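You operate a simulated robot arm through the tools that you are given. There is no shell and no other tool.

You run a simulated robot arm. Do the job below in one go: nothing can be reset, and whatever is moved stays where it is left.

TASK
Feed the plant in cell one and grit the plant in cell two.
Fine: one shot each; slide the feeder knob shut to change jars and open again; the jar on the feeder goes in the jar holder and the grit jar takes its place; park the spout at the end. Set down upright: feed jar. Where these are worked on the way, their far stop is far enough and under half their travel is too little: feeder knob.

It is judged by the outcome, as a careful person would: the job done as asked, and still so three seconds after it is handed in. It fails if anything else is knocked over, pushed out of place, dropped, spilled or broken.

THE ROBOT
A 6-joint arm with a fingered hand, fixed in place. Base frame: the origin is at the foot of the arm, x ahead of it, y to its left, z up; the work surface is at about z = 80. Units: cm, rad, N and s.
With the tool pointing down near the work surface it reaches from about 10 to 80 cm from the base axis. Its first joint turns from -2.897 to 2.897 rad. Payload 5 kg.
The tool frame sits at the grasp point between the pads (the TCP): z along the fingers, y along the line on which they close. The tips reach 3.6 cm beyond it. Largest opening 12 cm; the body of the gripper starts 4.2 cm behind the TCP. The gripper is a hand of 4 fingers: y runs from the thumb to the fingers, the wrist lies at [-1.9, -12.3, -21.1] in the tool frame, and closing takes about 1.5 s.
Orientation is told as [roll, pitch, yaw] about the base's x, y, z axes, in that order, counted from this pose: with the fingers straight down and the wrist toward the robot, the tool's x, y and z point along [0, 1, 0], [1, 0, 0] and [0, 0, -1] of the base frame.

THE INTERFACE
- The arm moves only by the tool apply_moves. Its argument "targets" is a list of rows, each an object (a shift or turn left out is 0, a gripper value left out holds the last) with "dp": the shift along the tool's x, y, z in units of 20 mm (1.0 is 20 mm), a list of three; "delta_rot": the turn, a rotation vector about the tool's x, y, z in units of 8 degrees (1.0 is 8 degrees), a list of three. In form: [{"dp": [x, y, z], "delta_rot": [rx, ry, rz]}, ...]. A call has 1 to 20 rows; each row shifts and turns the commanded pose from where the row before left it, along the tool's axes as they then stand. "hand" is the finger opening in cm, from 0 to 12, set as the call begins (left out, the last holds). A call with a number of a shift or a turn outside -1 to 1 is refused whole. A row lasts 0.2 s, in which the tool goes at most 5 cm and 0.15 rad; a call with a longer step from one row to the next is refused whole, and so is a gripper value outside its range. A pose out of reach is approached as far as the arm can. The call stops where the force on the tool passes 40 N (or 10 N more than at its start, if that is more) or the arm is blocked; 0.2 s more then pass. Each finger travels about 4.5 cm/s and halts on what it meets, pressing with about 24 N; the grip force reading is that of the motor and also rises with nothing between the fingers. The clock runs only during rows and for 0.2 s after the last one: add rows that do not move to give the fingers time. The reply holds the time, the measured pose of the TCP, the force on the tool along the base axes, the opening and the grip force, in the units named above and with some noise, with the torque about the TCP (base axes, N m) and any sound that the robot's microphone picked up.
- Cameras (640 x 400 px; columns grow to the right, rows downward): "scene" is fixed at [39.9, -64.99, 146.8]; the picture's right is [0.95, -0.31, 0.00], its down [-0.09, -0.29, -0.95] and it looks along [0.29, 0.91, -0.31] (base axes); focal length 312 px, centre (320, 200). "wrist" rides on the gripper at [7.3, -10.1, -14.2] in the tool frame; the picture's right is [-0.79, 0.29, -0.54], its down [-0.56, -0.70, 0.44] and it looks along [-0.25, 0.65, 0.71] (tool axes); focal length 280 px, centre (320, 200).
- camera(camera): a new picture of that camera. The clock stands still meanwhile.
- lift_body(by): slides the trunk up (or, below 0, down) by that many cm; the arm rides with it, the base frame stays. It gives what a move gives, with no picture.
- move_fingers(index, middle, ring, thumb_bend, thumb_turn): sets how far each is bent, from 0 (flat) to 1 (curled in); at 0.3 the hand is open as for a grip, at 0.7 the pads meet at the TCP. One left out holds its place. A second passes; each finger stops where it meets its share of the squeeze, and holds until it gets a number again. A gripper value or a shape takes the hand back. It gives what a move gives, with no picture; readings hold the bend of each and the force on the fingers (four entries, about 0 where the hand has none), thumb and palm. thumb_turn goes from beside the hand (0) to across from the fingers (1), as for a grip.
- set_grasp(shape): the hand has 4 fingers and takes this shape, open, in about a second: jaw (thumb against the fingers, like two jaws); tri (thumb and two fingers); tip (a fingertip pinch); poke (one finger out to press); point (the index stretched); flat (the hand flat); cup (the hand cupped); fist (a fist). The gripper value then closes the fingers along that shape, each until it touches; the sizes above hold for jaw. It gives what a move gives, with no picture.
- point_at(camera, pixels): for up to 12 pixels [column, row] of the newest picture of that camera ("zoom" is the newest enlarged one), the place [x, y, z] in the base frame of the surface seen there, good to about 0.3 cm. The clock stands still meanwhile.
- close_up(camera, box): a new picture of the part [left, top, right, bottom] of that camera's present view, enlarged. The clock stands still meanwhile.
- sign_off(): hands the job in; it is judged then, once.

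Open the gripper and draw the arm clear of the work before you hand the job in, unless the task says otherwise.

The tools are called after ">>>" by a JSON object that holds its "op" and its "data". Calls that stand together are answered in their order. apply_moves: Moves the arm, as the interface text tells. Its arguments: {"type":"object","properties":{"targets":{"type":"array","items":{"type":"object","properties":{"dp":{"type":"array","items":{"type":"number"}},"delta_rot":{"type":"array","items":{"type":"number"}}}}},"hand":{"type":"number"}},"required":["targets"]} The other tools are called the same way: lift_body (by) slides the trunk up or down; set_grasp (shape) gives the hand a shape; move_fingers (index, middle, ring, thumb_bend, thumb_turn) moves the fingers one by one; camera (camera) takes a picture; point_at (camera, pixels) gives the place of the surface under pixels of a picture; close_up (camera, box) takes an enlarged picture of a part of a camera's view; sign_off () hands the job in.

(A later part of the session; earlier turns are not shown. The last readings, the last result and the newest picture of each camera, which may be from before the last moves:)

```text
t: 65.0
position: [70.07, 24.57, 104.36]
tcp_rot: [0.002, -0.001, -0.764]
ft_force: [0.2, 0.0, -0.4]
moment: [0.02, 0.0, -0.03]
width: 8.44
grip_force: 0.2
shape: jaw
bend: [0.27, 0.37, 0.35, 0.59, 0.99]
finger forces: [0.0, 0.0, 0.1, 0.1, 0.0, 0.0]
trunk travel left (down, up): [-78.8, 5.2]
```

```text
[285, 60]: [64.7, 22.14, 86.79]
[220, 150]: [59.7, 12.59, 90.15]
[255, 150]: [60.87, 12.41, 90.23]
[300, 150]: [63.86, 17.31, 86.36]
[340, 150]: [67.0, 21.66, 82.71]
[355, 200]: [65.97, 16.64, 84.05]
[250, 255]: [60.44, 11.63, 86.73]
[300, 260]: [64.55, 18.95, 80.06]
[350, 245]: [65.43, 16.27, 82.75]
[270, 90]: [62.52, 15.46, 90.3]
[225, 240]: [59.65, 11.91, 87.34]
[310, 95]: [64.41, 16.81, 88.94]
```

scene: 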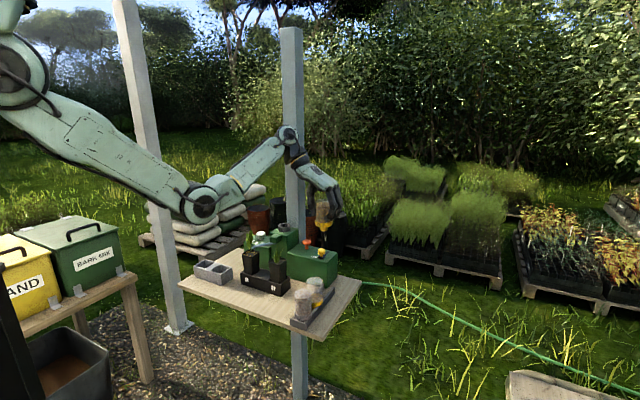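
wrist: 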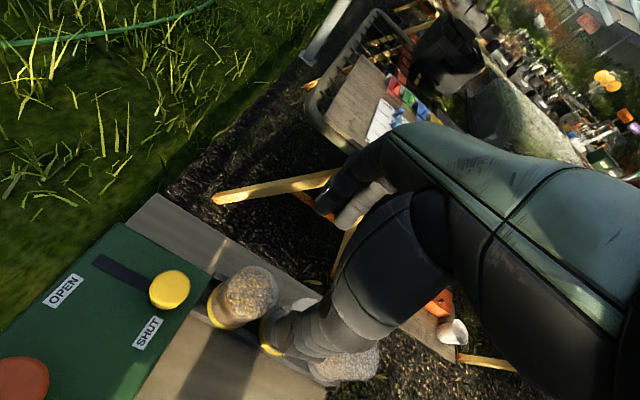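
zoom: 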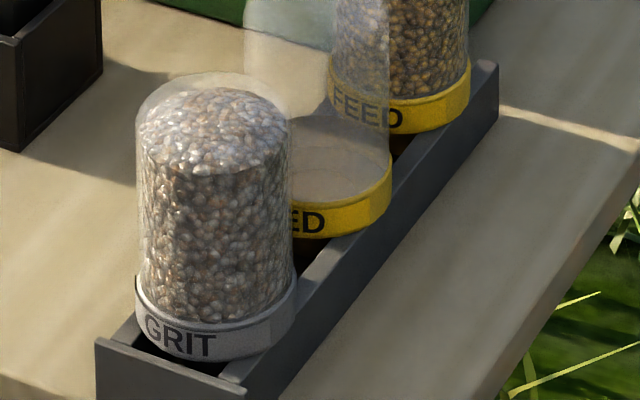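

Grit jar axis ≈ (60.25,14.5). I move along the rack toward it, staying above the jar tops.

>>> {"op": "apply_moves", "data": {"targets": [{"dp": [-0.88, 0, 0.2]}, {"dp": [-0.88, 0, 0.2]}, {"dp": [-0.88, 0, 0.2]}, {"dp": [-0.88, 0, 0.3]}, {"dp": [-0.88, 0, 0.3]}, {"dp": [-0.88, 0, 0.3]}, {"dp": [-0.88, -0.03, 0.3]}, {"dp": [-0.87, -0.03, 0.4]}, {}]}}

>>> {"op": "close_up", "data": {"camera": "scene", "box": [260, 220, 360, 320]}}

>>> {"op": "camera", "data": {"camera": "wrist"}}

>>> {"op": "camera", "data": {"camera": "scene"}}

```text
t: 67.0
position: [60.32, 14.48, 100.0]
tcp_rot: [0.003, -0.001, -0.764]
ft_force: [-0.4, -0.8, 0.5]
moment: [0.0, 0.01, 0.0]
width: 8.43
grip_force: 0.0
shape: jaw
bend: [0.27, 0.37, 0.35, 0.59, 0.99]
finger forces: [0.0, 0.0, 0.0, 0.1, 0.0, 0.0]
trunk travel left (down, up): [-78.8, 5.2]
```

```text
4.00 times, centred on (310, 270) of scene
```

zoom: 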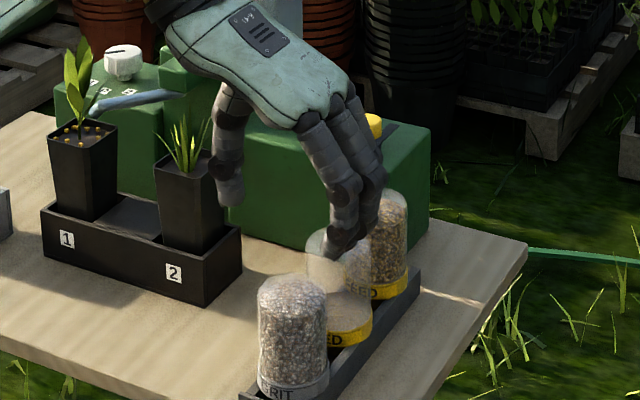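

```text
taken
```

wrist: 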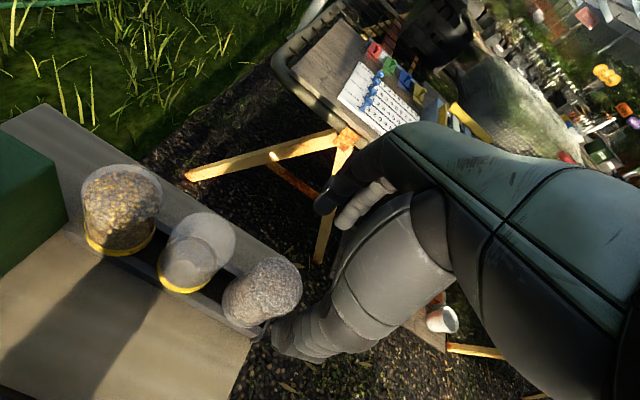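

```text
taken
```

scene: 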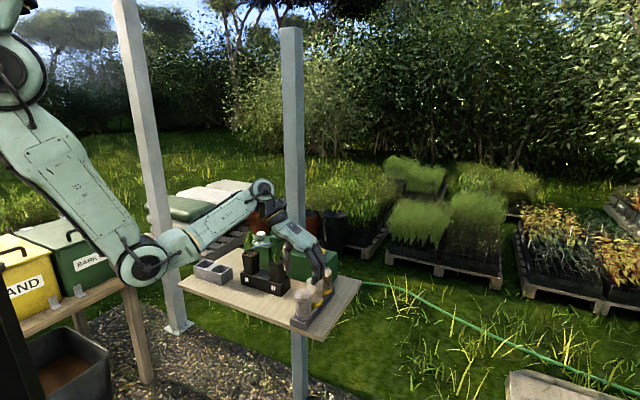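

Pose is good, but the elbow hangs low at (145,262) in the scene. I check its place against the bins and table before descending.

>>> {"op": "point_at", "data": {"camera": "scene", "pixels": [[145, 262], [148, 283], [125, 260], [120, 265], [95, 245], [110, 290], [215, 235], [265, 185], [180, 250]]}}

>>> {"op": "point_at", "data": {"camera": "wrist", "pixels": [[265, 280], [285, 262], [245, 310], [230, 305], [295, 290], [262, 315], [205, 240], [120, 190]]}}

```text
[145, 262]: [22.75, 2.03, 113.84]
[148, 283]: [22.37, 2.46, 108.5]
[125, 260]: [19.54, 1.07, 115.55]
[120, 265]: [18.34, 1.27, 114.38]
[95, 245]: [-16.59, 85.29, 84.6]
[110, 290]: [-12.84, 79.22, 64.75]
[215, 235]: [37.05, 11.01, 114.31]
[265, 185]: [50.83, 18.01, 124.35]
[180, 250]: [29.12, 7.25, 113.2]
```

```text
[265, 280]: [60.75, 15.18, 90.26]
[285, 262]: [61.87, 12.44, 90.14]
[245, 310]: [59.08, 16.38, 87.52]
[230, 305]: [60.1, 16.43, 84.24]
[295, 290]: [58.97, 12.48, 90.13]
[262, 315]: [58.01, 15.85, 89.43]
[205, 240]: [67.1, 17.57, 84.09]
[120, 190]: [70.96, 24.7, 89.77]
```

The elbow is in free space. I descend around the grit jar to z≈88.4.

>>> {"op": "apply_moves", "data": {"targets": [{"dp": [0, 0, 0.9]}, {"dp": [0, 0, 0.9]}, {"dp": [0, 0, 0.9]}, {"dp": [0, 0, 0.9]}, {"dp": [0, 0, 0.9]}, {"dp": [0, 0, 0.8]}, {"dp": [0, 0, 0.5]}, {}]}}

>>> {"op": "close_up", "data": {"camera": "scene", "box": [270, 240, 350, 330]}}

>>> {"op": "close_up", "data": {"camera": "wrist", "box": [120, 140, 400, 360]}}

```text
t: 68.8
position: [60.26, 14.52, 88.45]
tcp_rot: [0.002, -0.001, -0.764]
ft_force: [0.1, 0.3, 1.1]
moment: [0.01, -0.04, -0.03]
width: 8.46
grip_force: 0.0
shape: jaw
bend: [0.27, 0.37, 0.35, 0.59, 0.99]
finger forces: [0.1, 0.1, 0.1, 0.0, 0.0, 0.0]
trunk travel left (down, up): [-78.8, 5.2]
```

```text
4.44 times, centred on (310, 285) of scene
```

zoom: 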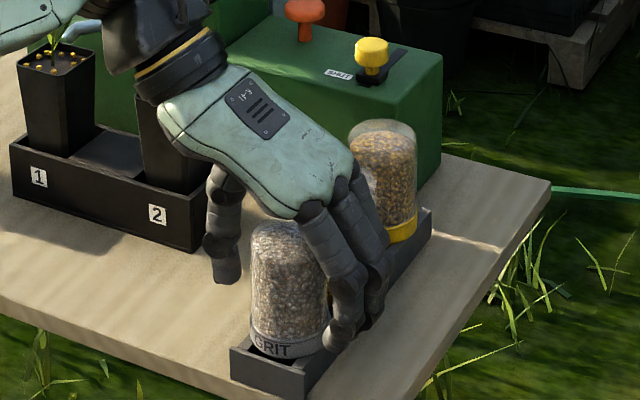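

```text
1.82 times, centred on (260, 250) of wrist
```

zoom: 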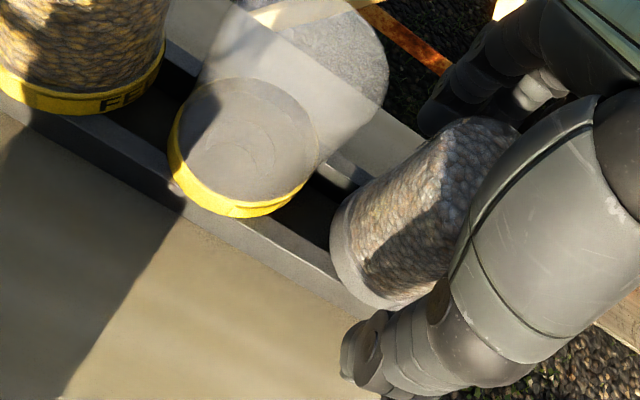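

Hand straddles the grit jar, the empty jar untouched. I close.

>>> {"op": "apply_moves", "data": {"targets": [{}, {}, {}, {}, {}, {}], "hand": 4}}

>>> {"op": "close_up", "data": {"camera": "scene", "box": [270, 240, 350, 330]}}

>>> {"op": "close_up", "data": {"camera": "wrist", "box": [120, 140, 400, 360]}}

```text
t: 70.2
position: [60.27, 14.42, 88.45]
tcp_rot: [0.001, -0.001, -0.765]
ft_force: [-0.1, -0.5, 0.6]
moment: [-0.02, 0.03, 0.02]
width: 4.8
grip_force: 24.3
shape: jaw
bend: [0.74, 0.49, 0.52, 0.73, 1.0]
finger forces: [12.3, 7.5, 0.1, 0.1, 20.1, 0.1]
trunk travel left (down, up): [-78.8, 5.2]
```

```text
4.44 times, centred on (310, 285) of scene
```

zoom: 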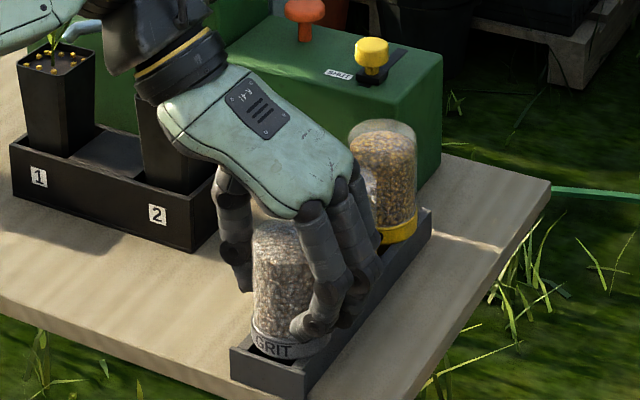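

```text
1.82 times, centred on (260, 250) of wrist
```

zoom: 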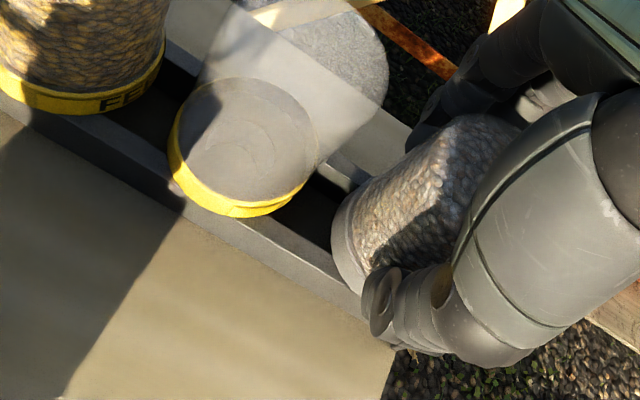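

Firm grip on the grit jar. I lift it straight off the rails.

>>> {"op": "apply_moves", "data": {"targets": [{"dp": [0, 0, -0.3]}, {"dp": [0, 0, -0.5]}, {"dp": [0, 0, -0.8]}, {"dp": [0, 0, -0.8]}, {"dp": [0, 0, -0.9]}, {"dp": [0, 0, -0.9]}, {"dp": [0, 0, -0.9]}, {"dp": [0, 0, -0.9]}, {}]}}

>>> {"op": "close_up", "data": {"camera": "scene", "box": [270, 220, 350, 330]}}

```text
t: 72.2
position: [60.3, 14.47, 100.31]
tcp_rot: [0.002, 0.002, -0.764]
ft_force: [-0.2, 0.1, -1.7]
moment: [0.01, -0.01, -0.01]
width: 4.81
grip_force: 23.9
shape: jaw
bend: [0.74, 0.49, 0.52, 0.73, 1.0]
finger forces: [12.5, 7.7, 0.0, 0.0, 20.1, 0.0]
trunk travel left (down, up): [-78.8, 5.2]
```

```text
3.64 times, centred on (310, 275) of scene
```

zoom: 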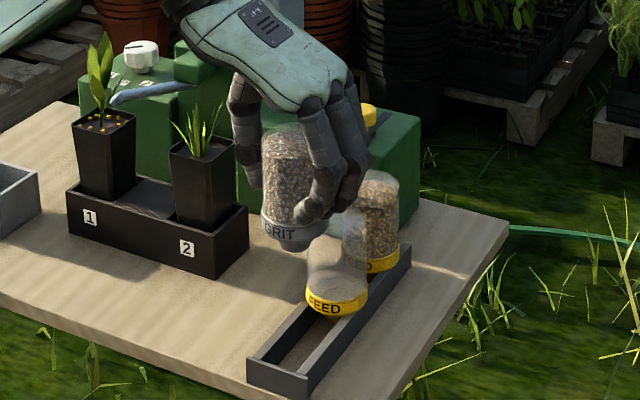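

Clean lift. I carry it up and outward along the rack line to z≈114.

>>> {"op": "apply_moves", "data": {"targets": [{"dp": [0.1, 0, -1]}, {"dp": [0.5, 0, -0.9]}, {"dp": [0.8, 0, -0.9]}, {"dp": [0.8, 0, -0.9]}, {"dp": [0.8, 0, -0.9]}, {"dp": [0.8, 0, -0.9]}, {"dp": [0.8, 0, -0.9]}, {"dp": [0.8, 0, -0.9]}, {"dp": [0.8, 0, 0]}, {}]}}

>>> {"op": "camera", "data": {"camera": "scene"}}

```text
t: 74.4
position: [68.88, 23.39, 114.9]
tcp_rot: [0.001, 0.002, -0.765]
ft_force: [-0.3, 0.2, -1.6]
moment: [0.04, -0.01, 0.01]
width: 4.8
grip_force: 24.0
shape: jaw
bend: [0.74, 0.49, 0.52, 0.73, 1.0]
finger forces: [12.4, 7.7, 0.0, 0.1, 20.0, 0.1]
trunk travel left (down, up): [-78.8, 5.2]
```

```text
taken
```

scene: 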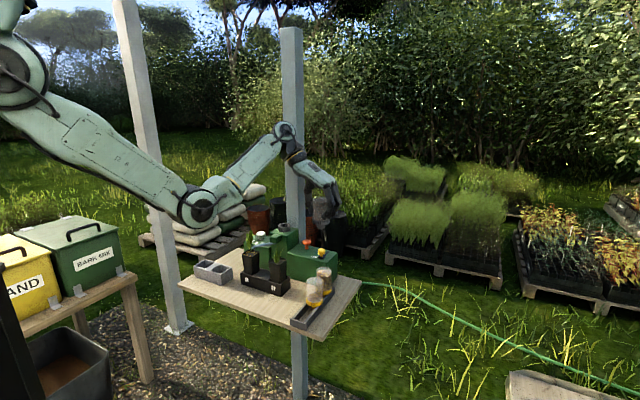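

I turn to yaw −40° and carry the grit jar over to above the feeder socket.

>>> {"op": "apply_moves", "data": {"targets": [{"delta_rot": [0, 0, -0.5]}, {"dp": [0.563, -0.877, 0]}, {"dp": [0.563, -0.877, 0]}, {"dp": [0.563, -0.877, 0]}, {"dp": [0.563, -0.877, 0]}, {"dp": [0.563, -0.877, 0]}, {"dp": [0.563, -0.877, 0]}, {"dp": [0.563, -0.877, 0]}, {"dp": [0.563, -0.877, 0]}, {"dp": [0.563, -0.877, 0]}, {"dp": [0.563, -0.877, 0]}, {"dp": [0.563, -0.877, 0]}, {"dp": [0.563, -0.877, 0]}, {}]}}

>>> {"op": "camera", "data": {"camera": "wrist"}}

>>> {"op": "close_up", "data": {"camera": "scene", "box": [245, 170, 325, 250]}}

```text
t: 77.4
position: [61.54, 47.29, 114.85]
tcp_rot: [0.001, 0.0, -0.695]
ft_force: [0.1, -0.5, -2.1]
moment: [0.01, 0.03, -0.01]
width: 4.78
grip_force: 23.9
shape: jaw
bend: [0.74, 0.49, 0.52, 0.73, 1.0]
finger forces: [12.4, 7.7, 0.0, 0.0, 20.1, 0.0]
trunk travel left (down, up): [-78.8, 5.2]
```

```text
taken
```

wrist: 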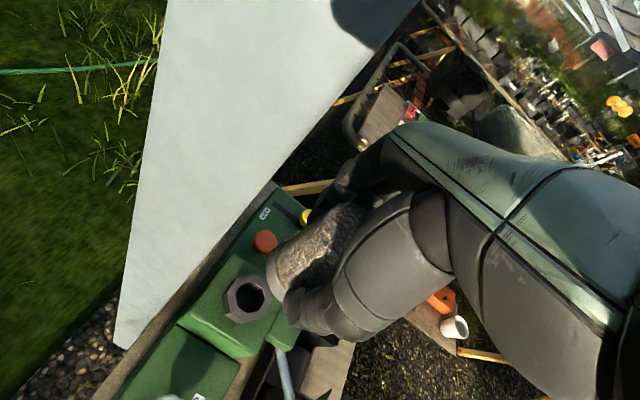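

```text
5.00 times, centred on (285, 210) of scene
```

zoom: 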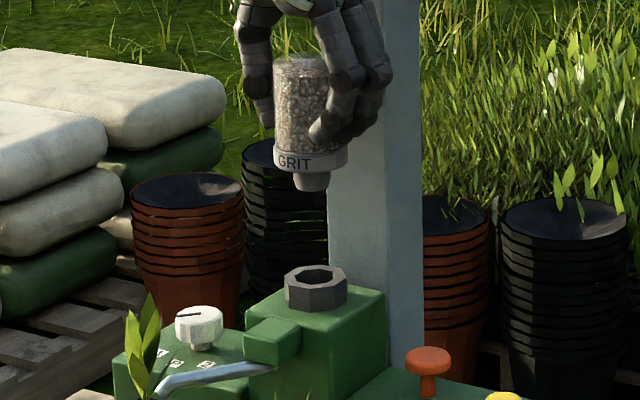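

Alignment in the scene projects onto the socket centre. I trim slightly and descend to just above the socket.

>>> {"op": "apply_moves", "data": {"targets": [{"dp": [-0.07, -0.03, 0.6]}, {"dp": [0, 0, 0.8]}, {"dp": [0, 0, 0.8]}, {"dp": [0, 0, 0.7]}, {"dp": [0, 0, 0.3]}, {}]}}

>>> {"op": "close_up", "data": {"camera": "scene", "box": [265, 195, 310, 240]}}

>>> {"op": "close_up", "data": {"camera": "wrist", "box": [180, 200, 340, 340]}}

```text
t: 78.8
position: [61.48, 47.21, 108.55]
tcp_rot: [0.002, -0.001, -0.693]
ft_force: [0.4, -0.5, -1.9]
moment: [0.01, 0.01, 0.0]
width: 4.8
grip_force: 24.2
shape: jaw
bend: [0.74, 0.49, 0.52, 0.73, 1.0]
finger forces: [12.3, 7.7, 0.0, 0.0, 20.1, 0.0]
trunk travel left (down, up): [-78.8, 5.2]
```

```text
8.89 times, centred on (288, 218) of scene
```

zoom: 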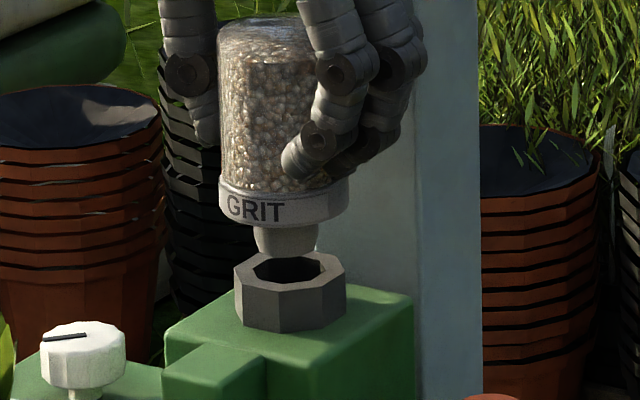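

```text
2.86 times, centred on (260, 270) of wrist
```

zoom: 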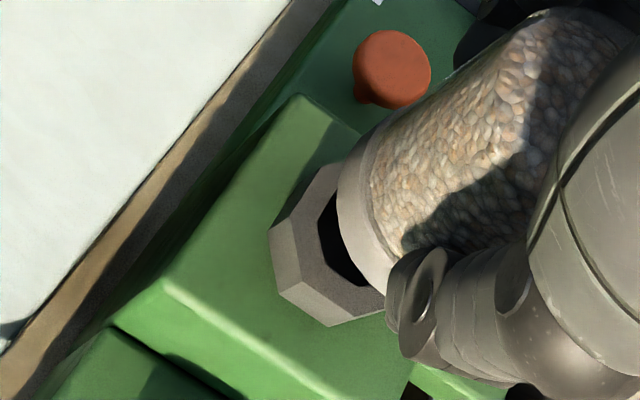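

Neck is aligned with the socket hole in both axes. I lower slowly in small steps.

>>> {"op": "apply_moves", "data": {"targets": [{"dp": [-0.02, 0, 0.2]}, {"dp": [0, 0, 0.2]}, {"dp": [0, 0, 0.2]}, {"dp": [0, 0, 0.2]}, {"dp": [0, 0, 0.2]}, {"dp": [0, 0, 0.2]}, {}]}}

>>> {"op": "close_up", "data": {"camera": "scene", "box": [265, 195, 310, 240]}}

```text
t: 80.4
position: [61.13, 47.1, 106.15]
tcp_rot: [0.001, 0.0, -0.696]
ft_force: [1.4, 2.6, 24.3]
moment: [-0.11, -0.05, -0.04]
width: 5.0
grip_force: 23.9
shape: jaw
bend: [0.74, 0.48, 0.52, 0.74, 0.99]
finger forces: [13.7, 10.9, 0.1, 0.1, 24.5, 0.0]
trunk travel left (down, up): [-78.8, 5.2]
```

```text
8.89 times, centred on (288, 218) of scene
```

zoom: 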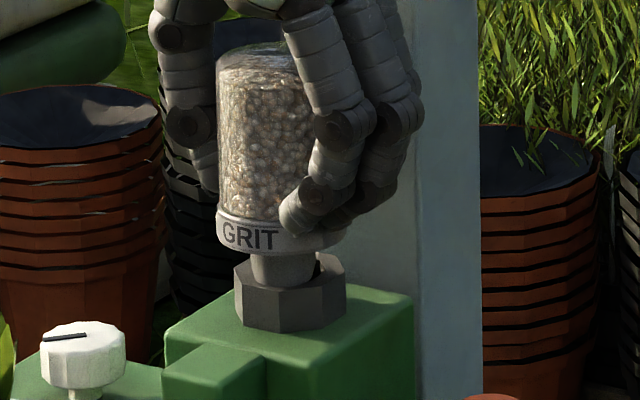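

Contact of 24 N with the neck sitting left of the hole's centre (column 282 vs 290). I lift 0.8 cm and re-look.

>>> {"op": "apply_moves", "data": {"targets": [{"dp": [0, 0, -0.2]}, {"dp": [0, 0, -0.2]}, {"dp": [0, 0, -0.2]}, {}]}}

>>> {"op": "close_up", "data": {"camera": "scene", "box": [265, 195, 310, 240]}}

>>> {"op": "close_up", "data": {"camera": "wrist", "box": [200, 220, 320, 330]}}

```text
t: 81.4
position: [61.29, 47.13, 107.18]
tcp_rot: [-0.002, 0.0, -0.695]
ft_force: [0.3, 0.0, -1.6]
moment: [0.01, 0.0, 0.0]
width: 4.9
grip_force: 23.7
shape: jaw
bend: [0.74, 0.48, 0.52, 0.74, 1.0]
finger forces: [12.3, 9.1, 0.1, 0.1, 20.5, 0.0]
trunk travel left (down, up): [-78.8, 5.2]
```

```text
8.89 times, centred on (288, 218) of scene
```

zoom: 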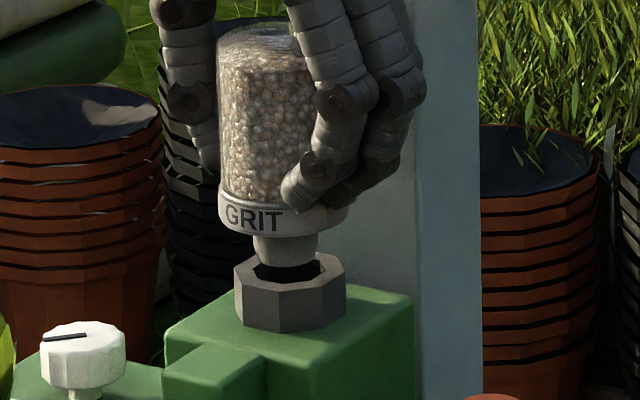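

```text
3.64 times, centred on (260, 275) of wrist
```

zoom: 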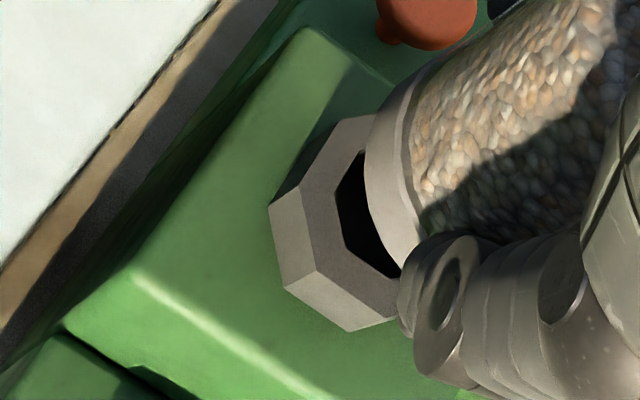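

I read exact points of the neck and socket rim to compute the offset.

>>> {"op": "close_up", "data": {"camera": "scene", "box": [273, 215, 303, 235]}}

>>> {"op": "point_at", "data": {"camera": "zoom", "pixels": [[300, 90], [240, 90], [375, 90], [300, 140], [260, 140], [345, 140], [310, 235], [150, 175], [455, 180], [400, 150], [200, 150], [310, 330]]}}

```text
16.00 times, centred on (288, 225) of scene
```

zoom: 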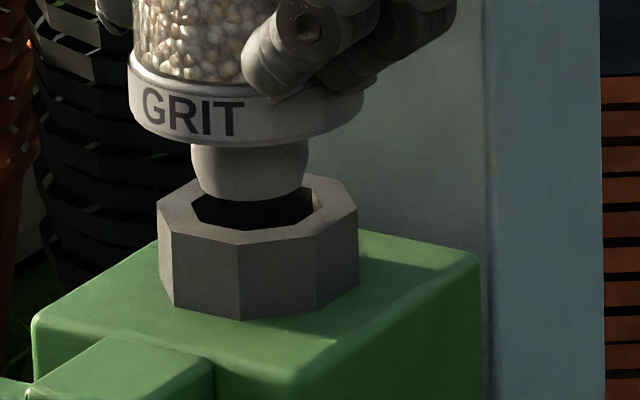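

```text
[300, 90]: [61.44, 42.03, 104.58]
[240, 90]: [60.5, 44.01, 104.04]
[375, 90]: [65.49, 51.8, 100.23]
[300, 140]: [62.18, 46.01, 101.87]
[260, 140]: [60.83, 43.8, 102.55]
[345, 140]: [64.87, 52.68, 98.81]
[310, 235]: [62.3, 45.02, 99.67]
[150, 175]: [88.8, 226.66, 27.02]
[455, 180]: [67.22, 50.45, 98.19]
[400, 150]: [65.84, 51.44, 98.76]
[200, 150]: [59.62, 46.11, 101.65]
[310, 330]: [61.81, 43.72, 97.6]
```

The neck landed on the rim: I estimate it about (−0.25,−0.2) cm off in base x,y (toward the camera/left). I shift by that, lower 0.6 cm, and re-check.

>>> {"op": "apply_moves", "data": {"targets": [{"dp": [0.16, 0.03, 0]}, {"dp": [0, 0, 0.15]}, {"dp": [0, 0, 0.1]}, {}]}}

>>> {"op": "close_up", "data": {"camera": "scene", "box": [273, 215, 303, 235]}}

>>> {"op": "close_up", "data": {"camera": "wrist", "box": [230, 240, 310, 310]}}

```text
t: 82.4
position: [61.58, 47.45, 106.77]
tcp_rot: [0.002, -0.002, -0.695]
ft_force: [0.4, -0.2, -1.2]
moment: [0.02, -0.02, 0.01]
width: 4.88
grip_force: 23.5
shape: jaw
bend: [0.74, 0.48, 0.52, 0.74, 1.0]
finger forces: [12.4, 9.1, 0.0, 0.0, 20.7, 0.0]
trunk travel left (down, up): [-78.8, 5.2]
```

```text
16.00 times, centred on (288, 225) of scene
```

zoom: 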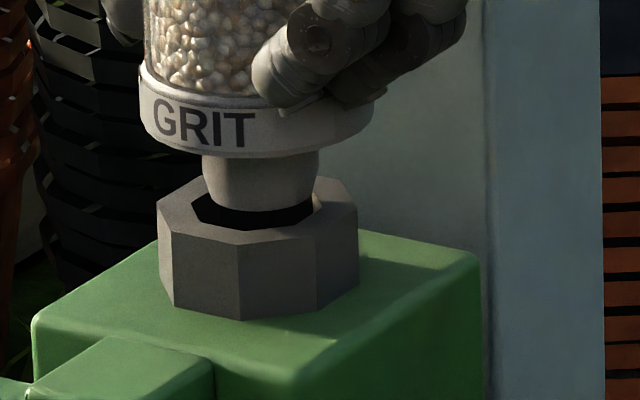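

```text
5.71 times, centred on (270, 275) of wrist
```

zoom: 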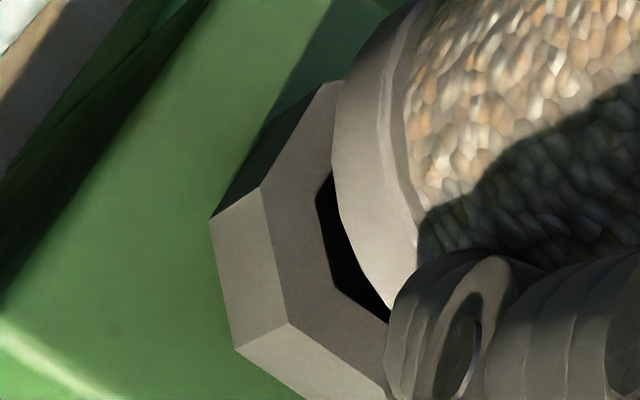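

Now slightly right of the hole's centre (260 vs ~256). I trim 1 mm back and lower gently by 0.6 cm to feel for entry.

>>> {"op": "apply_moves", "data": {"targets": [{"dp": [-0.02, -0.04, 0.05]}, {"dp": [0, 0, 0.1]}, {"dp": [0, 0, 0.1]}, {}]}}

>>> {"op": "close_up", "data": {"camera": "scene", "box": [273, 215, 303, 235]}}

```text
t: 83.4
position: [61.38, 47.44, 106.31]
tcp_rot: [0.003, 0.0, -0.695]
ft_force: [0.5, 0.5, 0.0]
moment: [0.03, 0.0, 0.01]
width: 4.9
grip_force: 24.1
shape: jaw
bend: [0.74, 0.48, 0.52, 0.74, 1.0]
finger forces: [12.5, 9.1, 0.0, 0.1, 20.6, 0.0]
trunk travel left (down, up): [-78.8, 5.2]
```

```text
16.00 times, centred on (288, 225) of scene
```

zoom: 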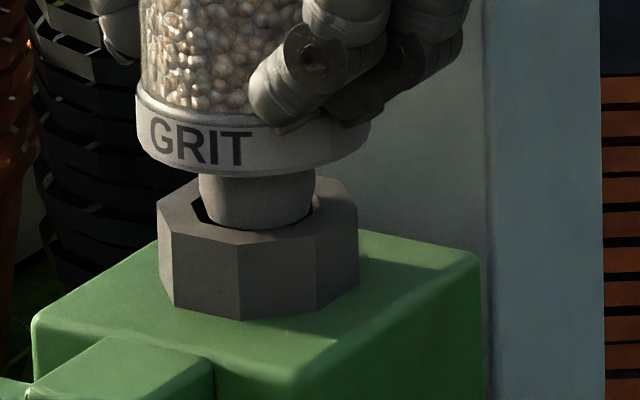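

Neck is centred on the hole (256.5 vs ~257) and just entering. I lower further gently.

>>> {"op": "apply_moves", "data": {"targets": [{"dp": [0, 0, 0.1]}, {"dp": [0, 0, 0.1]}, {}]}}

>>> {"op": "close_up", "data": {"camera": "scene", "box": [273, 215, 303, 235]}}

```text
t: 84.2
position: [61.58, 47.54, 106.3]
tcp_rot: [0.005, -0.003, -0.695]
ft_force: [1.5, 1.6, 12.1]
moment: [-0.09, -0.16, 0.02]
width: 4.9
grip_force: 23.2
shape: jaw
bend: [0.74, 0.48, 0.52, 0.74, 1.0]
finger forces: [13.1, 10.5, 0.1, 0.0, 22.9, 0.1]
trunk travel left (down, up): [-78.8, 5.2]
```

```text
16.00 times, centred on (288, 225) of scene
```

zoom: 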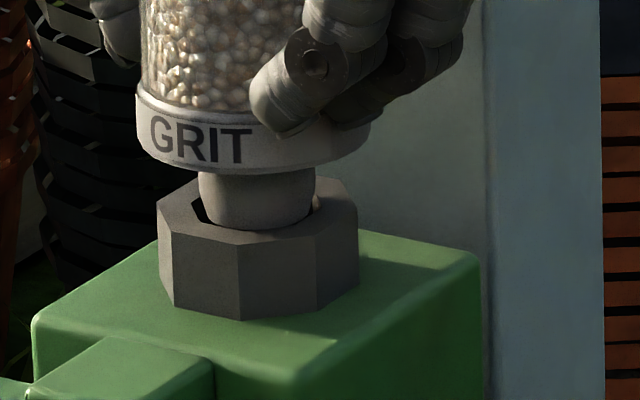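

The moment reading puts the contact on the camera-side (−y) rim, so the neck is short in depth. I lift 3 mm, shift ~3 mm away from the camera, and lower again.

>>> {"op": "apply_moves", "data": {"targets": [{"dp": [0, 0, -0.15]}, {"dp": [0.14, -0.06, 0]}, {"dp": [0, 0, 0.1]}, {"dp": [0, 0, 0.1]}, {}]}}

>>> {"op": "close_up", "data": {"camera": "scene", "box": [273, 215, 303, 235]}}

```text
t: 85.4
position: [61.64, 47.82, 106.04]
tcp_rot: [0.004, -0.001, -0.695]
ft_force: [3.6, 0.6, 17.9]
moment: [-0.29, -0.32, 0.1]
width: 4.92
grip_force: 24.3
shape: jaw
bend: [0.74, 0.48, 0.52, 0.74, 1.0]
finger forces: [13.9, 11.8, 0.0, 0.1, 22.1, 0.1]
trunk travel left (down, up): [-78.8, 5.2]
```

```text
16.00 times, centred on (288, 225) of scene
```

zoom: 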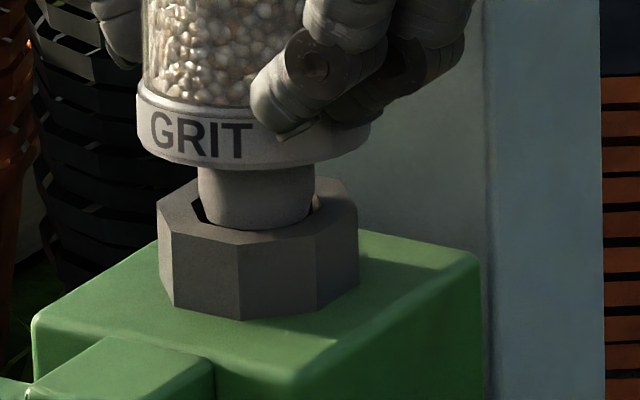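

I check from the wrist camera (which looks from behind the jar) for the depth offset.

>>> {"op": "apply_moves", "data": {"targets": [{"dp": [0, 0, -0.2]}, {}]}}

>>> {"op": "close_up", "data": {"camera": "wrist", "box": [230, 240, 310, 310]}}

>>> {"op": "close_up", "data": {"camera": "scene", "box": [273, 215, 303, 235]}}

```text
t: 86.0
position: [61.44, 47.7, 106.31]
tcp_rot: [0.0, 0.0, -0.694]
ft_force: [3.4, -0.2, 9.0]
moment: [-0.18, -0.2, 0.04]
width: 4.92
grip_force: 23.8
shape: jaw
bend: [0.74, 0.48, 0.52, 0.74, 1.0]
finger forces: [13.9, 10.5, 0.1, 0.1, 20.7, 0.1]
trunk travel left (down, up): [-78.8, 5.2]
```

```text
5.71 times, centred on (270, 275) of wrist
```

zoom: 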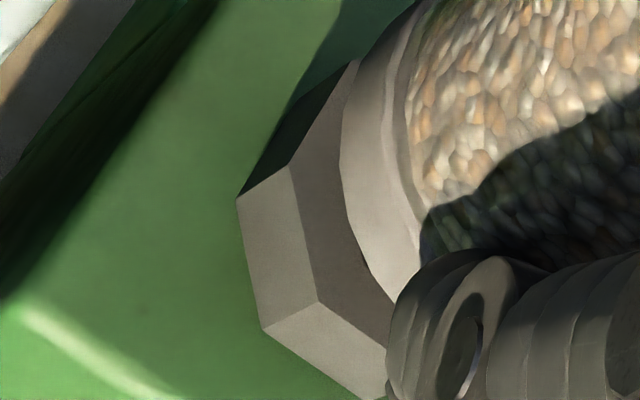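

```text
16.00 times, centred on (288, 225) of scene
```

zoom: 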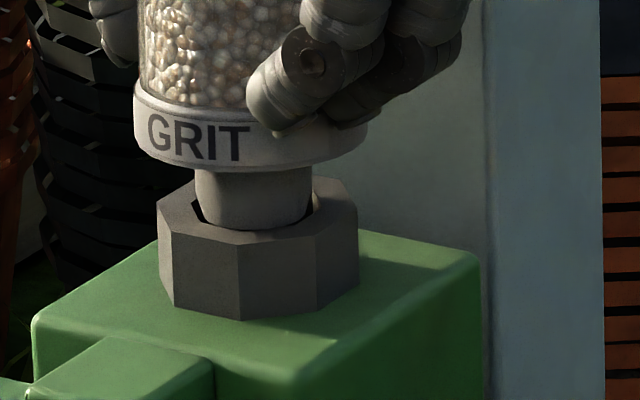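

Depth now looks right from behind, but there's residual load (Fx +3.4, Fz 9). I lift until unloaded and look again.

>>> {"op": "apply_moves", "data": {"targets": [{"dp": [0, 0, -0.15]}, {"dp": [0, 0, -0.15]}, {}]}}

>>> {"op": "close_up", "data": {"camera": "scene", "box": [273, 210, 303, 230]}}

>>> {"op": "close_up", "data": {"camera": "wrist", "box": [230, 240, 310, 310]}}

```text
t: 86.8
position: [61.48, 47.85, 106.84]
tcp_rot: [-0.002, 0.0, -0.695]
ft_force: [0.2, 0.3, -1.2]
moment: [-0.01, -0.02, 0.02]
width: 4.9
grip_force: 24.3
shape: jaw
bend: [0.74, 0.48, 0.52, 0.74, 1.0]
finger forces: [12.5, 8.7, 0.0, 0.1, 20.4, 0.0]
trunk travel left (down, up): [-78.8, 5.2]
```

```text
16.00 times, centred on (288, 220) of scene
```

zoom: 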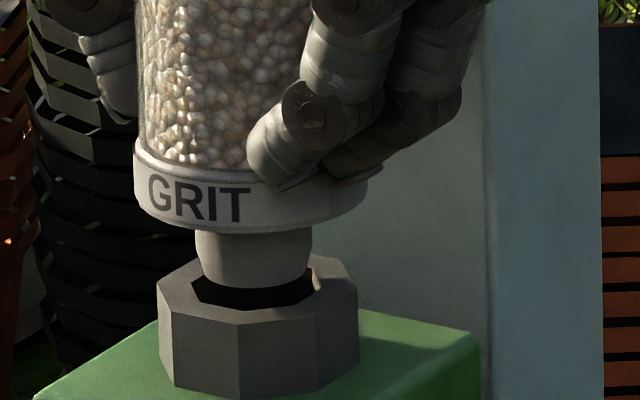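

```text
5.71 times, centred on (270, 275) of wrist
```

zoom: 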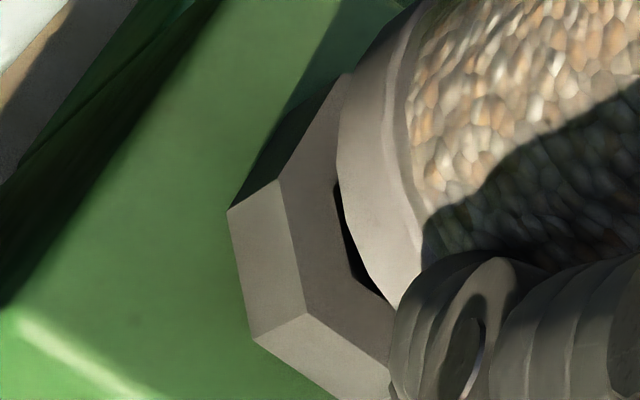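

Combining views: collar is within ~1 mm of the socket axis but contact is still at the −y edge, so the neck is likely tilted slightly toward −y. I shift another 2.5 mm in +y and lower gently.

>>> {"op": "apply_moves", "data": {"targets": [{"dp": [0.12, -0.05, 0]}, {"dp": [0, 0, 0.12]}, {"dp": [0, 0, 0.12]}, {"dp": [0, 0, 0.08]}, {}]}}

>>> {"op": "close_up", "data": {"camera": "scene", "box": [273, 210, 303, 230]}}

>>> {"op": "close_up", "data": {"camera": "wrist", "box": [230, 240, 310, 310]}}

```text
t: 88.0
position: [61.72, 47.89, 106.27]
tcp_rot: [0.003, -0.001, -0.693]
ft_force: [-0.4, -0.6, -1.1]
moment: [0.0, -0.01, 0.02]
width: 4.85
grip_force: 24.0
shape: jaw
bend: [0.74, 0.48, 0.52, 0.74, 1.0]
finger forces: [12.5, 8.7, 0.2, 0.0, 20.4, 0.0]
trunk travel left (down, up): [-78.8, 5.2]
```

```text
16.00 times, centred on (288, 220) of scene
```

zoom: 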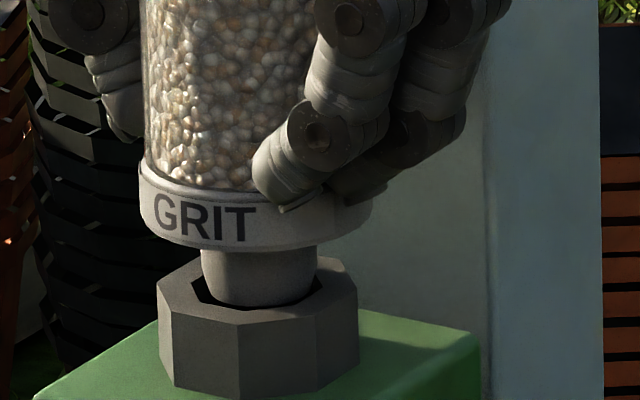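

```text
5.71 times, centred on (270, 275) of wrist
```

zoom: 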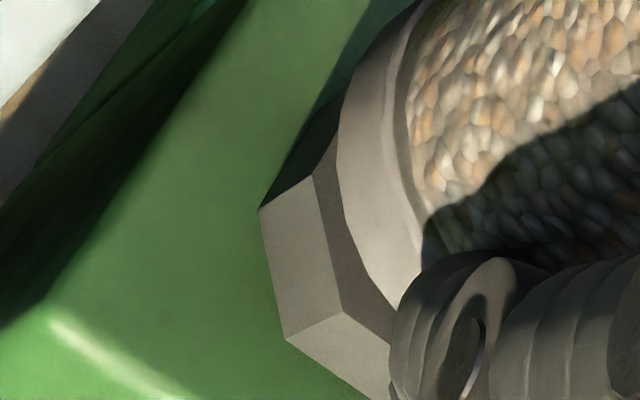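

No force at this depth now and a dark gap shows in front of the neck. I keep lowering.

>>> {"op": "apply_moves", "data": {"targets": [{"dp": [0, 0, 0.1]}, {"dp": [0, 0, 0.1]}, {}]}}

>>> {"op": "close_up", "data": {"camera": "scene", "box": [273, 210, 303, 230]}}

```text
t: 88.8
position: [61.75, 47.98, 105.74]
tcp_rot: [0.002, -0.002, -0.695]
ft_force: [-0.4, 1.0, -2.7]
moment: [0.03, 0.0, -0.01]
width: 4.85
grip_force: 23.9
shape: jaw
bend: [0.74, 0.48, 0.52, 0.74, 1.0]
finger forces: [12.3, 8.8, 0.0, 0.0, 20.5, 0.0]
trunk travel left (down, up): [-78.8, 5.2]
```

```text
16.00 times, centred on (288, 220) of scene
```

zoom: 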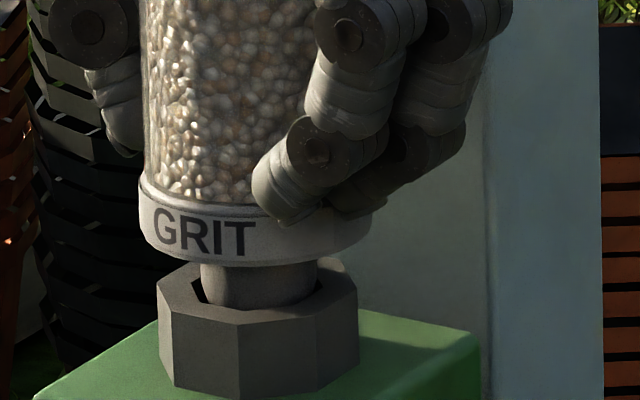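

The neck is going in freely. I continue down ~1 cm in small steps.

>>> {"op": "apply_moves", "data": {"targets": [{"dp": [0, 0, 0.1]}, {"dp": [0, 0, 0.1]}, {"dp": [0, 0, 0.1]}, {"dp": [0, 0, 0.1]}, {}]}}

>>> {"op": "close_up", "data": {"camera": "scene", "box": [273, 210, 303, 230]}}

```text
t: 90.0
position: [61.61, 47.86, 104.91]
tcp_rot: [0.001, -0.002, -0.696]
ft_force: [-0.3, -0.3, -1.3]
moment: [-0.03, 0.05, 0.02]
width: 4.86
grip_force: 24.2
shape: jaw
bend: [0.74, 0.48, 0.52, 0.74, 1.0]
finger forces: [12.3, 9.0, 0.0, 0.0, 20.4, 0.0]
trunk travel left (down, up): [-78.8, 5.2]
```

```text
16.00 times, centred on (288, 220) of scene
```

zoom: 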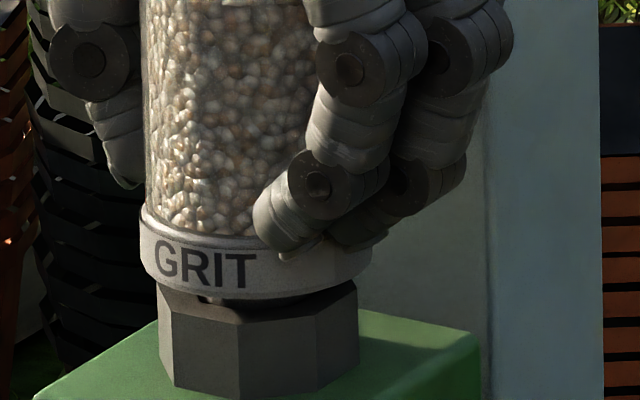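

Still free; about 1 cm left to the seat. I continue.

>>> {"op": "apply_moves", "data": {"targets": [{"dp": [0, 0, 0.1]}, {"dp": [0, 0, 0.1]}, {"dp": [0, 0, 0.1]}, {"dp": [0, 0, 0.1]}, {}]}}

>>> {"op": "close_up", "data": {"camera": "scene", "box": [273, 210, 303, 230]}}

```text
t: 91.2
position: [61.7, 48.05, 104.29]
tcp_rot: [0.002, -0.002, -0.695]
ft_force: [-1.9, -2.7, 3.4]
moment: [-0.08, -0.01, -0.02]
width: 4.89
grip_force: 24.3
shape: jaw
bend: [0.74, 0.48, 0.52, 0.74, 1.0]
finger forces: [12.3, 9.7, 0.0, 0.0, 20.8, 0.1]
trunk travel left (down, up): [-78.8, 5.2]
```

```text
16.00 times, centred on (288, 220) of scene
```

zoom: 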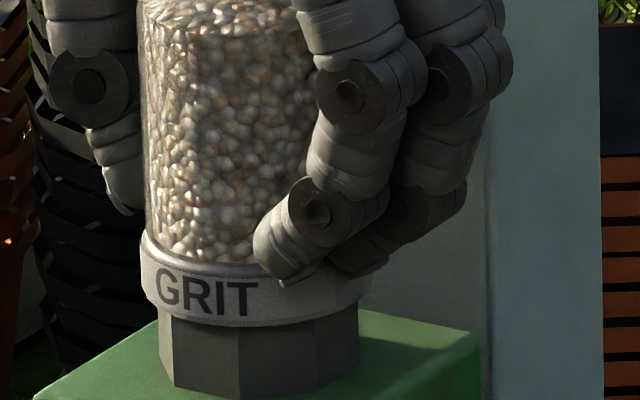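

The collar is practically on the socket (gap matches how the feed jar sat). I press a hair more to confirm seating.

>>> {"op": "apply_moves", "data": {"targets": [{"dp": [0, 0, 0.06]}, {"dp": [0, 0, 0.06]}, {}]}}

>>> {"op": "close_up", "data": {"camera": "scene", "box": [265, 195, 310, 240]}}

>>> {"op": "close_up", "data": {"camera": "wrist", "box": [200, 200, 360, 320]}}

```text
t: 92.0
position: [61.68, 47.96, 104.15]
tcp_rot: [0.005, -0.002, -0.695]
ft_force: [1.4, 1.5, 15.0]
moment: [0.01, -0.05, 0.02]
width: 4.86
grip_force: 23.6
shape: jaw
bend: [0.74, 0.48, 0.52, 0.74, 1.0]
finger forces: [13.4, 10.0, 0.0, 0.1, 22.1, 0.1]
trunk travel left (down, up): [-78.8, 5.2]
```

```text
8.89 times, centred on (288, 218) of scene
```

zoom: 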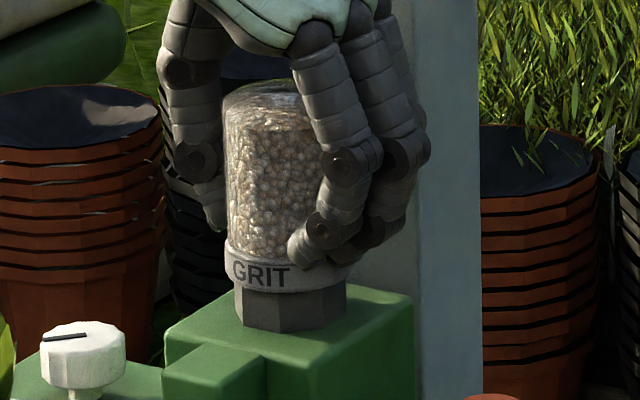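

```text
3.33 times, centred on (280, 260) of wrist
```

zoom: 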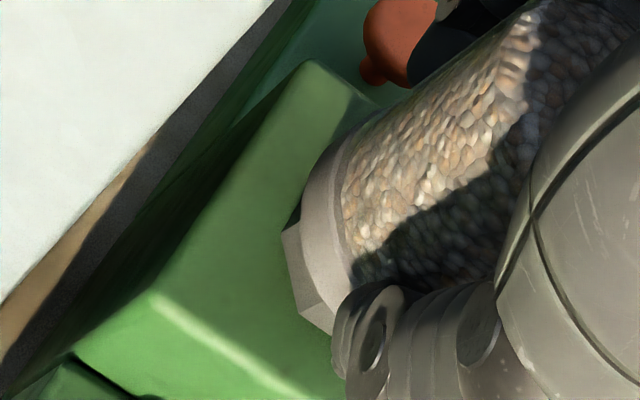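

Seated (15 N). I relieve the load and open the hand.

>>> {"op": "apply_moves", "data": {"targets": [{"dp": [0, 0, -0.08]}, {}, {}, {}, {}, {}], "hand": 9}}

>>> {"op": "close_up", "data": {"camera": "scene", "box": [265, 195, 310, 240]}}

```text
t: 93.4
position: [61.7, 48.08, 104.13]
tcp_rot: [0.001, -0.002, -0.695]
ft_force: [1.0, 0.4, 0.4]
moment: [-0.02, 0.01, 0.02]
width: 8.99
grip_force: 0.0
shape: jaw
bend: [0.26, 0.36, 0.34, 0.56, 0.99]
finger forces: [0.0, 0.0, 0.0, 0.1, 0.0, 0.0]
trunk travel left (down, up): [-78.8, 5.2]
```

```text
8.89 times, centred on (288, 218) of scene
```

zoom: 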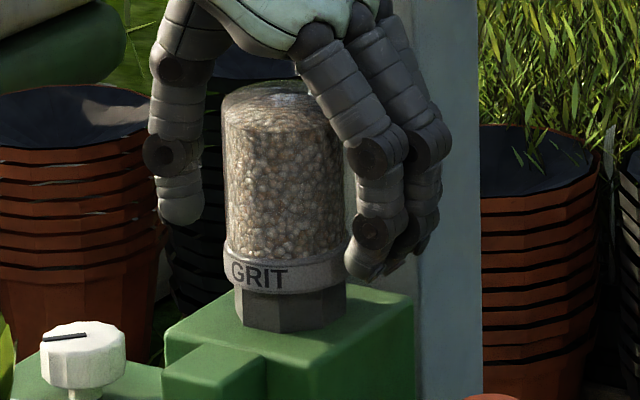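

The grit jar stands in the socket. I lift clear, then go over to the dial (52.95,55.05) and yaw to about +12°.

>>> {"op": "apply_moves", "data": {"targets": [{"dp": [0, 0, -0.4]}, {"dp": [0, 0, -0.8]}, {"dp": [0, 0, -0.9]}, {"dp": [0, 0, -1]}, {"dp": [0, 0, -1]}, {"dp": [0, 0, -1]}, {"dp": [0, 0, -1]}, {"dp": [0, 0, -1]}, {"dp": [0, 0, -0.5]}, {}]}}

>>> {"op": "apply_moves", "data": {"targets": [{"dp": [-0.02, -0.93, 0]}, {"dp": [-0.02, -0.93, 0]}, {"dp": [-0.02, -0.93, 0]}, {"dp": [-0.02, -0.93, 0]}, {"dp": [-0.02, -0.93, 0]}, {"dp": [-0.02, -0.93, 0]}, {"delta_rot": [0, 0, -0.93]}, {"delta_rot": [0, 0, -0.93]}, {"delta_rot": [0, 0, -0.93]}, {"delta_rot": [0, 0, -0.93]}, {"delta_rot": [0, 0, -0.93]}, {"delta_rot": [0, 0, -0.93]}, {"delta_rot": [0, 0, -0.92]}, {}], "hand": 7.5}}

>>> {"op": "camera", "data": {"camera": "scene"}}

>>> {"op": "camera", "data": {"camera": "wrist"}}

```text
t: 95.6
position: [61.65, 48.01, 119.38]
tcp_rot: [0.001, 0.0, -0.695]
ft_force: [0.6, -0.1, 0.2]
moment: [-0.02, -0.01, 0.0]
width: 8.99
grip_force: 0.0
shape: jaw
bend: [0.26, 0.36, 0.34, 0.56, 0.99]
finger forces: [0.0, 0.0, 0.0, 0.0, 0.0, 0.0]
trunk travel left (down, up): [-78.8, 5.2]
```

```text
t: 98.6
position: [52.77, 54.92, 119.33]
tcp_rot: [0.001, -0.002, 0.215]
ft_force: [0.0, -0.6, 0.2]
moment: [-0.03, -0.01, -0.04]
width: 7.54
grip_force: 0.1
shape: jaw
bend: [0.73, 0.4, 0.37, 0.64, 1.0]
finger forces: [0.0, 0.1, 0.0, 0.1, 0.0, 0.0]
trunk travel left (down, up): [-78.8, 5.2]
```

```text
taken
```

scene: 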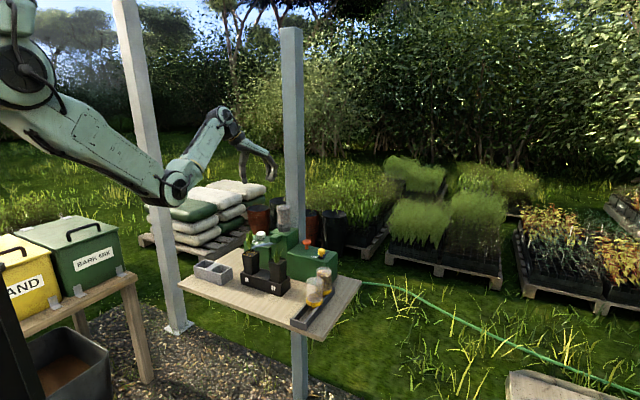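

```text
taken
```

wrist: 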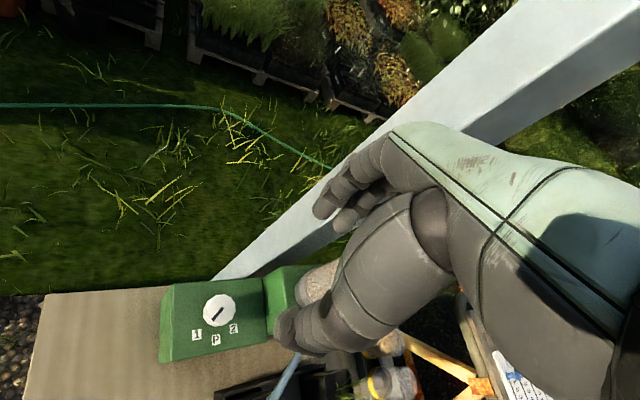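

I use yaw 45° as before (clear of the tower) with an 8 cm opening, and descend onto the dial.

>>> {"op": "apply_moves", "data": {"targets": [{"delta_rot": [0, 0, -0.9]}, {"delta_rot": [0, 0, -0.9]}, {"delta_rot": [0, 0, -0.9]}, {"delta_rot": [0, 0, -0.9]}, {"dp": [0, 0.08, 0], "delta_rot": [0, 0, -0.48]}, {"dp": [0, 0, 1]}, {"dp": [0, 0, 1]}, {"dp": [0, 0, 1]}, {"dp": [0, 0, 1]}, {"dp": [0, 0, 1]}, {"dp": [0, 0, 1]}, {"dp": [0, 0, 1]}, {"dp": [0, 0, 1]}, {"dp": [0, 0, 1]}, {"dp": [0, 0, 1]}, {"dp": [0, 0, 1]}, {"dp": [0, 0, 0.9]}, {}], "hand": 8}}

>>> {"op": "close_up", "data": {"camera": "wrist", "box": [160, 140, 440, 360]}}

>>> {"op": "close_up", "data": {"camera": "scene", "box": [235, 195, 315, 260]}}

```text
t: 102.4
position: [53.05, 55.04, 95.49]
tcp_rot: [-0.004, -0.002, 0.784]
ft_force: [0.2, -0.7, 0.6]
moment: [-0.02, 0.01, 0.02]
width: 7.97
grip_force: 0.0
shape: jaw
bend: [0.27, 0.39, 0.36, 0.62, 1.0]
finger forces: [0.0, 0.0, 0.1, 0.0, 0.0, 0.0]
trunk travel left (down, up): [-78.8, 5.2]
```

```text
1.82 times, centred on (300, 250) of wrist
```

zoom: 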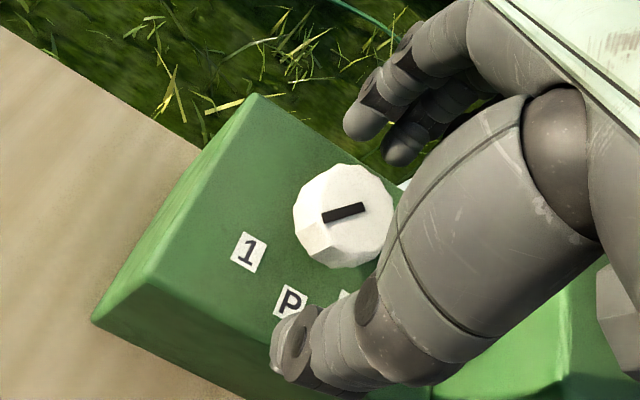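

```text
6.15 times, centred on (275, 228) of scene
```

zoom: 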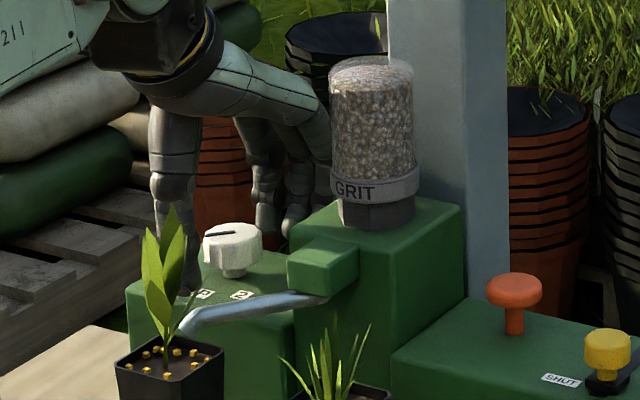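

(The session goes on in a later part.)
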